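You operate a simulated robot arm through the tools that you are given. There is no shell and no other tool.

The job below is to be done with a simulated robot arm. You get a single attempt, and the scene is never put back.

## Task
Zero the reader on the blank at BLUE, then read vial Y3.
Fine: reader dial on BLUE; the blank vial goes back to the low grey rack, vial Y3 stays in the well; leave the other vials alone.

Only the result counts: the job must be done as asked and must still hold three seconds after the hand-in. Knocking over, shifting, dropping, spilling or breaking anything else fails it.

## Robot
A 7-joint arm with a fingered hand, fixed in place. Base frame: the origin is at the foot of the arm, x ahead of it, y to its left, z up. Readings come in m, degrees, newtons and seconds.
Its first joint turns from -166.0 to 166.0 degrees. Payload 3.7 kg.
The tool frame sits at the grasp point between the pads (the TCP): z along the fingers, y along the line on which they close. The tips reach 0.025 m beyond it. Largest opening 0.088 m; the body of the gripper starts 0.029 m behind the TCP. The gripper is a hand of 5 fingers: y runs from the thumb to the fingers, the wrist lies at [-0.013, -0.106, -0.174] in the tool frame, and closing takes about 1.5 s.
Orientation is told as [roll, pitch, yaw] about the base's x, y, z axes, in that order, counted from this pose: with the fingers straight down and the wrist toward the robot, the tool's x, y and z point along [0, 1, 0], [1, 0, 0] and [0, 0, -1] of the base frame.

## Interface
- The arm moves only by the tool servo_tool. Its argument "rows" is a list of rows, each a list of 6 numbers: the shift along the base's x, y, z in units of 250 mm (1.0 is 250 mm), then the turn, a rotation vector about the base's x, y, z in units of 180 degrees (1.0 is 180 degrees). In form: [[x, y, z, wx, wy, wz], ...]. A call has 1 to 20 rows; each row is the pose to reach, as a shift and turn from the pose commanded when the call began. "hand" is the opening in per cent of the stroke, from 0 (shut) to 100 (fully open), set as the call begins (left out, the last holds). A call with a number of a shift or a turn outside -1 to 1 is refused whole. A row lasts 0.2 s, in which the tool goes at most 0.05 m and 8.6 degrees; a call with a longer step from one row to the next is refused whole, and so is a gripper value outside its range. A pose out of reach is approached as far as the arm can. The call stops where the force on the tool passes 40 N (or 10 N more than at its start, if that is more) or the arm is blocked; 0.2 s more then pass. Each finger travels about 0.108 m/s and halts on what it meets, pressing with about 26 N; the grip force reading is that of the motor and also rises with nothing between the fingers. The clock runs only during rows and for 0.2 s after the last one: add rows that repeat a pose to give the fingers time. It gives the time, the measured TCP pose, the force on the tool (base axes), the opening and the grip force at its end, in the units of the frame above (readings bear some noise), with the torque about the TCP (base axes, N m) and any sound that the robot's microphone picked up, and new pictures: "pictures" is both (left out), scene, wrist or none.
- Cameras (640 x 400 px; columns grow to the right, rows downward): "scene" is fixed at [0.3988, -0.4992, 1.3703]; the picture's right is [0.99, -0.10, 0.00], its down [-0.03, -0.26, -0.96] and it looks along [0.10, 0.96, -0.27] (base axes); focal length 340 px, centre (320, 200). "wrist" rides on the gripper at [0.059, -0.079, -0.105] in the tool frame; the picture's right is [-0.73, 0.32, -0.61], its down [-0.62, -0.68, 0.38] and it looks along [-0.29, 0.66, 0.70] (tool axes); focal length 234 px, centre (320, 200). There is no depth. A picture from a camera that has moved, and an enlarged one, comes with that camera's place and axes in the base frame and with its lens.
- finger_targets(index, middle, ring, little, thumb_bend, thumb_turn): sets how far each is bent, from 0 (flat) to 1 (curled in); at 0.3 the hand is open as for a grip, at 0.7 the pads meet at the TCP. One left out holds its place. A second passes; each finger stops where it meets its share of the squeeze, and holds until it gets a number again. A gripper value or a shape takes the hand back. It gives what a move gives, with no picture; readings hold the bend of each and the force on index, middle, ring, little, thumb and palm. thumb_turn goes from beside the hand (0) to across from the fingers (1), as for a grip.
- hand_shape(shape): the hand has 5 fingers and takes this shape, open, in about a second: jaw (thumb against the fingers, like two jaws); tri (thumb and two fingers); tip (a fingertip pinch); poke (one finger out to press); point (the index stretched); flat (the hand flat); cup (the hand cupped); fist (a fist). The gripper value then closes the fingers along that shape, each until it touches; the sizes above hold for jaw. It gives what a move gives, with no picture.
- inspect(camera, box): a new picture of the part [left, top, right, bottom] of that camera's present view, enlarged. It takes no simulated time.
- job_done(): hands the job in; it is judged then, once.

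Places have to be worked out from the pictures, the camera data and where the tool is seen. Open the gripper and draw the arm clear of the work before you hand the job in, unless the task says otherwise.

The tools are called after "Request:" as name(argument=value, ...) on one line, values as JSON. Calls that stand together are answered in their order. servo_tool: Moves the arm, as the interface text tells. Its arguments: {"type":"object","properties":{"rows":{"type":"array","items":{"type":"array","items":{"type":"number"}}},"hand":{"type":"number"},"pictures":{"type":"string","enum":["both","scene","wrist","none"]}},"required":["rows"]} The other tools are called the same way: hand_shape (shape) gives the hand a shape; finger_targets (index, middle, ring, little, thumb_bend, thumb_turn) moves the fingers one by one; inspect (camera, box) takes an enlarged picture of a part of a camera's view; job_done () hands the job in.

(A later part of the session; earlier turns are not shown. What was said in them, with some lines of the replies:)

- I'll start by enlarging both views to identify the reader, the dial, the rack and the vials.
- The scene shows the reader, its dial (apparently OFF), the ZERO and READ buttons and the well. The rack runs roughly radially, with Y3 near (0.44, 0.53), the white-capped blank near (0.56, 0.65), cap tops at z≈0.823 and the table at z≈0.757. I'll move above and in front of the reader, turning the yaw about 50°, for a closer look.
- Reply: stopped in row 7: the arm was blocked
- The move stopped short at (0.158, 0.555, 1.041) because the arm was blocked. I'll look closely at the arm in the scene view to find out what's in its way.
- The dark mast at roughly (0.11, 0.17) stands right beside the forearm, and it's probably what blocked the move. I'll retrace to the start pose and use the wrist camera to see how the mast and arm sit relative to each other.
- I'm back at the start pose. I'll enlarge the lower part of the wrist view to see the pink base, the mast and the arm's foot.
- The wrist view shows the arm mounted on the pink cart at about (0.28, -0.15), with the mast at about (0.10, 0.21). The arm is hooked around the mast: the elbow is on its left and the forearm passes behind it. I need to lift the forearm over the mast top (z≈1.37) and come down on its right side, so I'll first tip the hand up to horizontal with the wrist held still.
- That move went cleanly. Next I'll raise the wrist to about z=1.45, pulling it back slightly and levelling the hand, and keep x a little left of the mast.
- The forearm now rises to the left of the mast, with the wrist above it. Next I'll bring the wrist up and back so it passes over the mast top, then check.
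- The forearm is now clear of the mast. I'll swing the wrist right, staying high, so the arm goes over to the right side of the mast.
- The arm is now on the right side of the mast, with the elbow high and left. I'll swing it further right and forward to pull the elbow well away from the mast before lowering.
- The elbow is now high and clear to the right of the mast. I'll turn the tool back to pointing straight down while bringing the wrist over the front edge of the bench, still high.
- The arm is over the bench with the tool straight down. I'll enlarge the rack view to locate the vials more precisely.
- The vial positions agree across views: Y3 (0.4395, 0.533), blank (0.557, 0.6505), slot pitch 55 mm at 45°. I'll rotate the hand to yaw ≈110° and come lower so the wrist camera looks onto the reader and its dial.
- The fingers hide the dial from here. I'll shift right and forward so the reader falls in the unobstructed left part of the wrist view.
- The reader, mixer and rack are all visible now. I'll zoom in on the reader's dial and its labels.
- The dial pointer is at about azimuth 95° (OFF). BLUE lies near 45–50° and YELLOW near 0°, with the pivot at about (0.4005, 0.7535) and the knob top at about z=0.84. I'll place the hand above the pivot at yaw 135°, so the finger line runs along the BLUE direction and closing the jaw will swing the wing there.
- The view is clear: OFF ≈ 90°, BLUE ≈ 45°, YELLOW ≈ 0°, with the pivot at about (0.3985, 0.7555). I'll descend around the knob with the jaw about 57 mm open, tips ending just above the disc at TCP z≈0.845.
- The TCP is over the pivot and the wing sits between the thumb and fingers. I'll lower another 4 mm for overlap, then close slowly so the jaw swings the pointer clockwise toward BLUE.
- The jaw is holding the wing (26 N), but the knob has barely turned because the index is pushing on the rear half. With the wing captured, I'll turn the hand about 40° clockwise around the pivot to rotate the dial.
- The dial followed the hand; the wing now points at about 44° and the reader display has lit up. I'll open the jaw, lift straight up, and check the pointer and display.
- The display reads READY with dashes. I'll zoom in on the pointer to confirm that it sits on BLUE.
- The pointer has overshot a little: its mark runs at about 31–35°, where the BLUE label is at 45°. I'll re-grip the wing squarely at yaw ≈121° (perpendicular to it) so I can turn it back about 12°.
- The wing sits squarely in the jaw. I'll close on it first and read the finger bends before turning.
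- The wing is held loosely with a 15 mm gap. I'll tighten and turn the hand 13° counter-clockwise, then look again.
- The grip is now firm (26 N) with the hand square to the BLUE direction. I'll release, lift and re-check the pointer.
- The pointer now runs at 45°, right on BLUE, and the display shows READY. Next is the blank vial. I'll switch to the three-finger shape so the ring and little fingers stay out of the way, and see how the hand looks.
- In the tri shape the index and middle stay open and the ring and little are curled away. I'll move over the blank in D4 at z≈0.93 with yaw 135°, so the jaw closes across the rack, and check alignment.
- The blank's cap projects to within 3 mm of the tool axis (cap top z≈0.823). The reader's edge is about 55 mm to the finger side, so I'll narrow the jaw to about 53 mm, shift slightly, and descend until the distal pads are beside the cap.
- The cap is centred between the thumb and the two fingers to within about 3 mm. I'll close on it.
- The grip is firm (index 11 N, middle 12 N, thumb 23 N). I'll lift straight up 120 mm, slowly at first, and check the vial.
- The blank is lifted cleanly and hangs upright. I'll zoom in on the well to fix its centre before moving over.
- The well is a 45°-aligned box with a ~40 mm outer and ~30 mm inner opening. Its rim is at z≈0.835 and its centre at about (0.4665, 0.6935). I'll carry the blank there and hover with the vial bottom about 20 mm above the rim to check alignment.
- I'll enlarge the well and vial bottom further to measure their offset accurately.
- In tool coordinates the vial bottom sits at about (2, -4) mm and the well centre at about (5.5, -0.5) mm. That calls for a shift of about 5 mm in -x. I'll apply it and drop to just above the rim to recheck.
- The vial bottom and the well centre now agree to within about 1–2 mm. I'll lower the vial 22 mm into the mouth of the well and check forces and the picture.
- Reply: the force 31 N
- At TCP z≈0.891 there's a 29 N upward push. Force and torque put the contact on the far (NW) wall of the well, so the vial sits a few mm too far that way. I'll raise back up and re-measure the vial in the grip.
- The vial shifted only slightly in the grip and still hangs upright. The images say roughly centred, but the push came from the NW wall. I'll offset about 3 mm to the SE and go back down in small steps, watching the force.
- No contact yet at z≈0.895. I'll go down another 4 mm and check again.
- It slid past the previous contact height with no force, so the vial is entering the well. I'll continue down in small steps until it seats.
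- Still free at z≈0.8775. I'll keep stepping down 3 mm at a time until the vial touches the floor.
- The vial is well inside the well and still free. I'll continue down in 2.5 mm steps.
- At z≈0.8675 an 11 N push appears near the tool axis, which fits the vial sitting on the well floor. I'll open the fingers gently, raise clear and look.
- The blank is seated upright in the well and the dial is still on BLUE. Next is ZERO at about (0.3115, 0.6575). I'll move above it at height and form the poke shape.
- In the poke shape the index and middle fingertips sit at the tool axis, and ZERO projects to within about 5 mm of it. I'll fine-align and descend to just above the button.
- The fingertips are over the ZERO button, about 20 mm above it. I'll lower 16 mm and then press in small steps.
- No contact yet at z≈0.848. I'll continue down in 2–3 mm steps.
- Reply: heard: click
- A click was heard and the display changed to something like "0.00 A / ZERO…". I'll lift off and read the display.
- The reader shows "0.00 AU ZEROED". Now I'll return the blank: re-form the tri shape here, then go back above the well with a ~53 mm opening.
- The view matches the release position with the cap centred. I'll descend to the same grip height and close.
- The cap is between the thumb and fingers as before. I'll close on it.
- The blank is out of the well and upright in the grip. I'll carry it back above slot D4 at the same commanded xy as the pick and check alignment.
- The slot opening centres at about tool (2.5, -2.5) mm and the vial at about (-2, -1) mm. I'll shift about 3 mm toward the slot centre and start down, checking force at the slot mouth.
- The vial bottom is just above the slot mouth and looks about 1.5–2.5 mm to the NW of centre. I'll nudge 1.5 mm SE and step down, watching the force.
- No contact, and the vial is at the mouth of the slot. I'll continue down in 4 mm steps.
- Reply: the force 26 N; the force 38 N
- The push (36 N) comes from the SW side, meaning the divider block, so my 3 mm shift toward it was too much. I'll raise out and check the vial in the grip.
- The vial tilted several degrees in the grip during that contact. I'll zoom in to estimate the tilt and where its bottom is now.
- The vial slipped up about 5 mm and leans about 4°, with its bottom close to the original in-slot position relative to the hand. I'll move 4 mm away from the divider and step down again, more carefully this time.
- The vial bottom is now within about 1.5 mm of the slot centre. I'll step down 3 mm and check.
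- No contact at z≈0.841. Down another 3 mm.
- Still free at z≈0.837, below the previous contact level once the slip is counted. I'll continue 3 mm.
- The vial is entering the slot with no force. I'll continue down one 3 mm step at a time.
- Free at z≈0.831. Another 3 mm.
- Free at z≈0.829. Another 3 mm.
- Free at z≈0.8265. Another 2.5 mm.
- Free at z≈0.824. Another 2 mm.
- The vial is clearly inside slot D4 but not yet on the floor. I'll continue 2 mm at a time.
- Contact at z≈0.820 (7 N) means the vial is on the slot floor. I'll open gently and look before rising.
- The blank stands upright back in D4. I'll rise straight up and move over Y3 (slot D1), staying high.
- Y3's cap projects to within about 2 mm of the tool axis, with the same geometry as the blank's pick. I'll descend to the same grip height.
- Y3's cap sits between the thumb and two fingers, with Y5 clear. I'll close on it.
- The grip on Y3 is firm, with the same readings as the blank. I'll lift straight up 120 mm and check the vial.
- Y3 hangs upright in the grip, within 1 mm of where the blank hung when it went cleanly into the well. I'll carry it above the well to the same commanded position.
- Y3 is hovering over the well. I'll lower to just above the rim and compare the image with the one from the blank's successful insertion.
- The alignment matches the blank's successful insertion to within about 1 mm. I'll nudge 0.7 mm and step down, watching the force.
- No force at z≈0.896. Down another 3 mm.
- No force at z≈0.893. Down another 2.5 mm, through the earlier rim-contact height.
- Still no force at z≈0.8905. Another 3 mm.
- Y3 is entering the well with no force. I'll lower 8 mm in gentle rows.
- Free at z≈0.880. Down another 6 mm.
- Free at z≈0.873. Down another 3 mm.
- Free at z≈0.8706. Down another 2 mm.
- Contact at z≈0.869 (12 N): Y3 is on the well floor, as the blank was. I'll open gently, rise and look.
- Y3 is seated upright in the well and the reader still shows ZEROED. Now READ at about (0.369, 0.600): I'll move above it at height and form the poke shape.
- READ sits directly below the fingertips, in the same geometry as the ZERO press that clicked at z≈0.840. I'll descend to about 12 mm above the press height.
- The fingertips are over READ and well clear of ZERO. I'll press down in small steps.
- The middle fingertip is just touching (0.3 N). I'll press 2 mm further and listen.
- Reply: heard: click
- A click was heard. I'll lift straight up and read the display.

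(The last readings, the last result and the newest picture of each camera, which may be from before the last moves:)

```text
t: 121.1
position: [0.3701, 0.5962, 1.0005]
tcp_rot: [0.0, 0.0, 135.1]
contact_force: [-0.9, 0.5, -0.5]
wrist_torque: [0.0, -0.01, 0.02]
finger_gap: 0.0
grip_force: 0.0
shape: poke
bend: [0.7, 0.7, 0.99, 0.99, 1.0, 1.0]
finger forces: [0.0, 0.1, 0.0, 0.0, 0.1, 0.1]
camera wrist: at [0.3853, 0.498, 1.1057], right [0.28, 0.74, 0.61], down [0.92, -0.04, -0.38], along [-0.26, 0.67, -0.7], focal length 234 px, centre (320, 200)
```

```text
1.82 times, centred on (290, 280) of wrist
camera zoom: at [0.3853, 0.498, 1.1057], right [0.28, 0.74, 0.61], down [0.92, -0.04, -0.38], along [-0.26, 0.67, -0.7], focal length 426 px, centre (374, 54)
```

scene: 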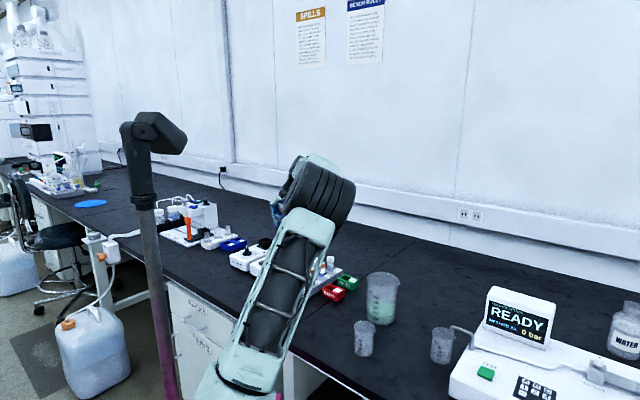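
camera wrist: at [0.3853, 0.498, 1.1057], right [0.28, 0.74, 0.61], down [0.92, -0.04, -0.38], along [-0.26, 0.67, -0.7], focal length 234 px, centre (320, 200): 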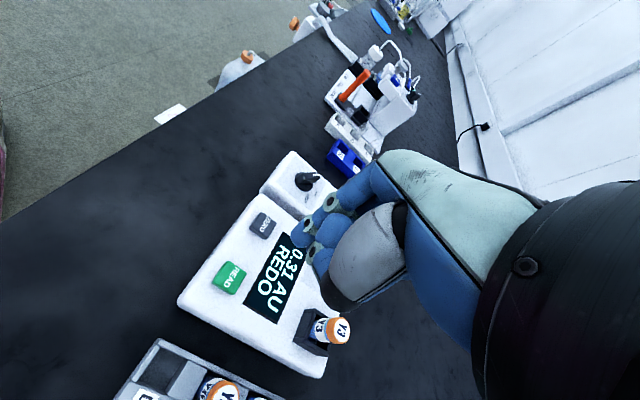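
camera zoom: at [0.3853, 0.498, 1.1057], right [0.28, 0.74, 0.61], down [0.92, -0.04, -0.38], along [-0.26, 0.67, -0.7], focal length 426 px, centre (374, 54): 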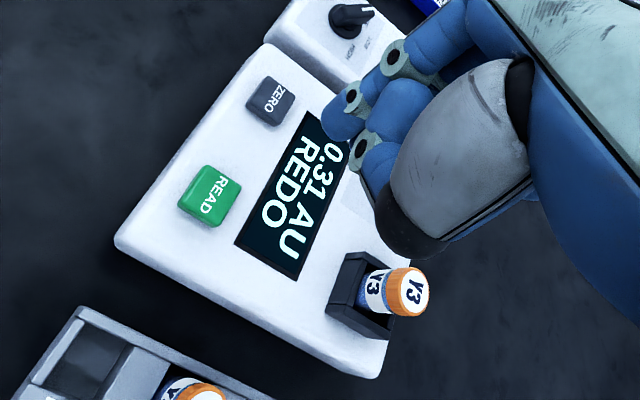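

The reader shows "0.31 AU / REDO", so the reading of Y3 is done, and Y3 is seated in the well. I'll open the hand at this height and then draw the arm up and clear.

Request:
hand_shape(shape="jaw")

Request:
servo_tool(rows=[[0, 0, 0.12, 0, 0, 0], [0, 0, 0.26, 0, 0, 0], [0, 0, 0.4, 0, 0, 0], [0.08, -0.06, 0.5, 0, 0, -0.02], [0.2, -0.16, 0.56, 0, 0, -0.05], [0.32, -0.26, 0.6, 0, 0, -0.08], [0.44, -0.36, 0.62, 0, 0, -0.11], [0.56, -0.46, 0.64, 0, 0, -0.14], [0.66, -0.54, 0.64, 0, 0, -0.14], [0.66, -0.54, 0.64, 0, 0, -0.14]], hand=100, pictures="both")

Request:
inspect(camera="scene", box=[220, 220, 380, 320])

```text
t: 122.0
position: [0.3698, 0.5968, 0.9999]
tcp_rot: [0.0, 0.1, 135.1]
contact_force: [0.4, 0.2, 0.0]
wrist_torque: [-0.02, -0.01, 0.02]
finger_gap: 0.0877
grip_force: 0.0
shape: jaw
bend: [0.3, 0.3, 0.3, 0.3, 0.3, 0.98]
finger forces: [0.0, 0.1, 0.1, 0.1, 0.0, 0.0]
```

```text
t: 124.2
position: [0.535, 0.463, 1.1624]
tcp_rot: [0.1, 0.0, 109.7]
contact_force: [-0.1, -0.5, -0.6]
wrist_torque: [0.0, 0.01, 0.01]
finger_gap: 0.0878
grip_force: 0.1
shape: jaw
bend: [0.3, 0.3, 0.3, 0.3, 0.3, 0.98]
finger forces: [0.0, 0.1, 0.0, 0.0, 0.0, 0.0]
camera wrist: at [0.5065, 0.3683, 1.2671], right [0.57, 0.55, 0.61], down [0.82, -0.43, -0.38], along [0.05, 0.72, -0.7], focal length 234 px, centre (320, 200)
```

scene: 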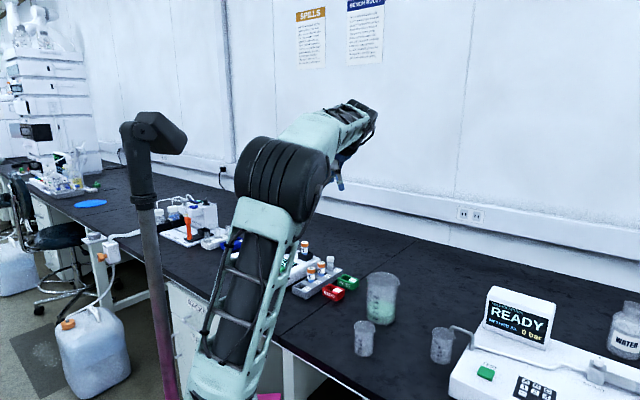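
wrist: 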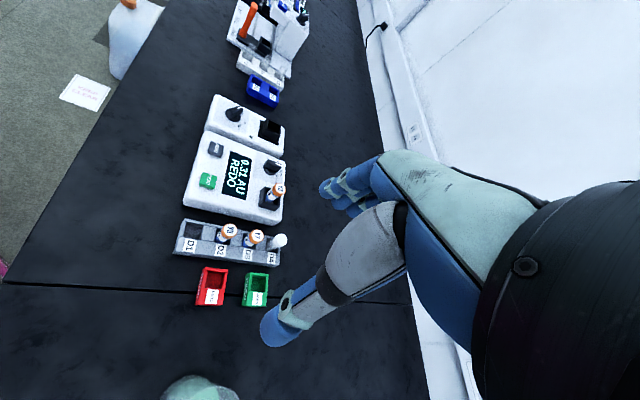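

```text
4.00 times, centred on (300, 270) of scene
camera zoom: at [0.3988, -0.4992, 1.3703], right [0.99, -0.1, 0.0], down [-0.03, -0.26, -0.96], along [0.1, 0.96, -0.27], focal length 1361 px, centre (400, -80)
```

zoom: 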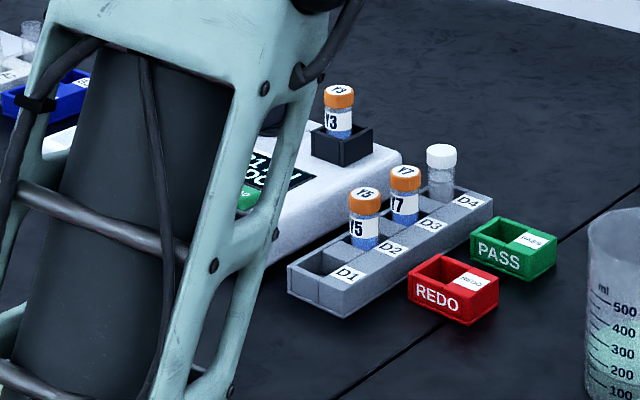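

The scene shows Y3 in the well, the blank in D4, Y5 and Y7 untouched, and the rack and boxes where they were. I'll take one last close look at the dial and display.

Request:
inspect(camera="wrist", box=[170, 120, 300, 290])

Request:
inspect(camera="wrist", box=[245, 145, 295, 205])

```text
2.35 times, centred on (235, 205) of wrist
camera zoom: at [0.5065, 0.3683, 1.2671], right [0.57, 0.55, 0.61], down [0.82, -0.43, -0.38], along [0.05, 0.72, -0.7], focal length 551 px, centre (520, 188)
```

zoom: 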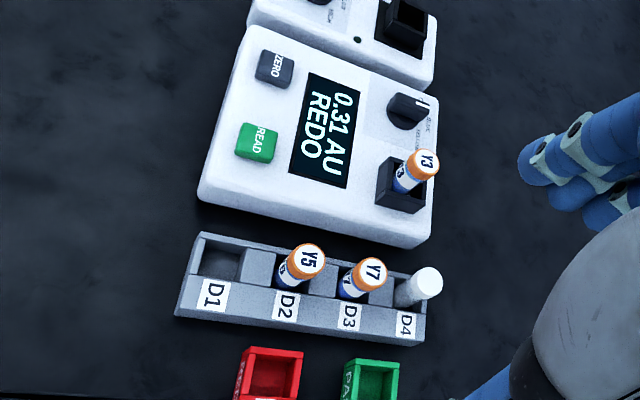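

```text
6.67 times, centred on (270, 175) of wrist
camera zoom: at [0.5065, 0.3683, 1.2671], right [0.57, 0.55, 0.61], down [0.82, -0.43, -0.38], along [0.05, 0.72, -0.7], focal length 1561 px, centre (653, 367)
```

zoom: 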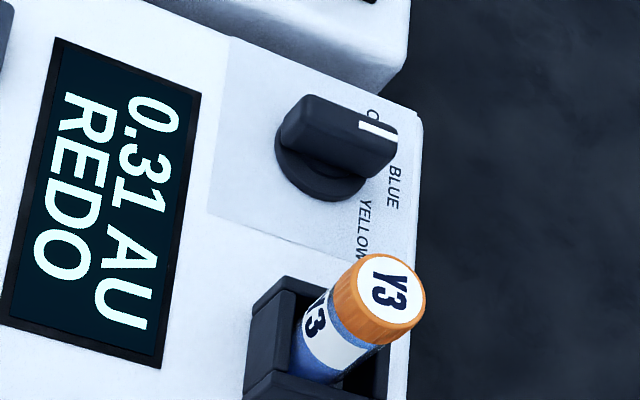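

The dial pointer lies at about 45–48°, on BLUE, and the display holds the 0.31 AU reading. Y3 is in the well, the blank is back in D4, the hand is open and the arm is clear, so I'm handing in.

Request:
job_done()

```text
The job is handed in.
```

The reader was zeroed on the blank at BLUE and then read vial Y3. The display shows **0.31 AU / REDO**.

- **Zero:** with the blank in the well and the dial on BLUE, pressing ZERO clicked and gave "0.00 AU ZEROED".
- **Read:** with Y3 in the well, pressing READ clicked and gave the 0.31 AU reading. I took REDO as the reader's result for Y3 and, as you asked, left the vial in the well.
- **Final state:**
  - The dial is on BLUE.
  - The blank is upright in slot D4 of the low grey rack, where it came from.
  - Y5, Y7, the rack and the PASS and REDO boxes look unmoved in the last pictures.
  - The hand is open and the arm is drawn clear.
- **Bumps:** the arm was blocked once at the start, apparently by the mast on its cart. The blank also pressed against the edge of the well (29 N) and of its rack slot (36 N) before going in. It tilted a little in the grip at the slot but went in upright, with no damage or spill visible.
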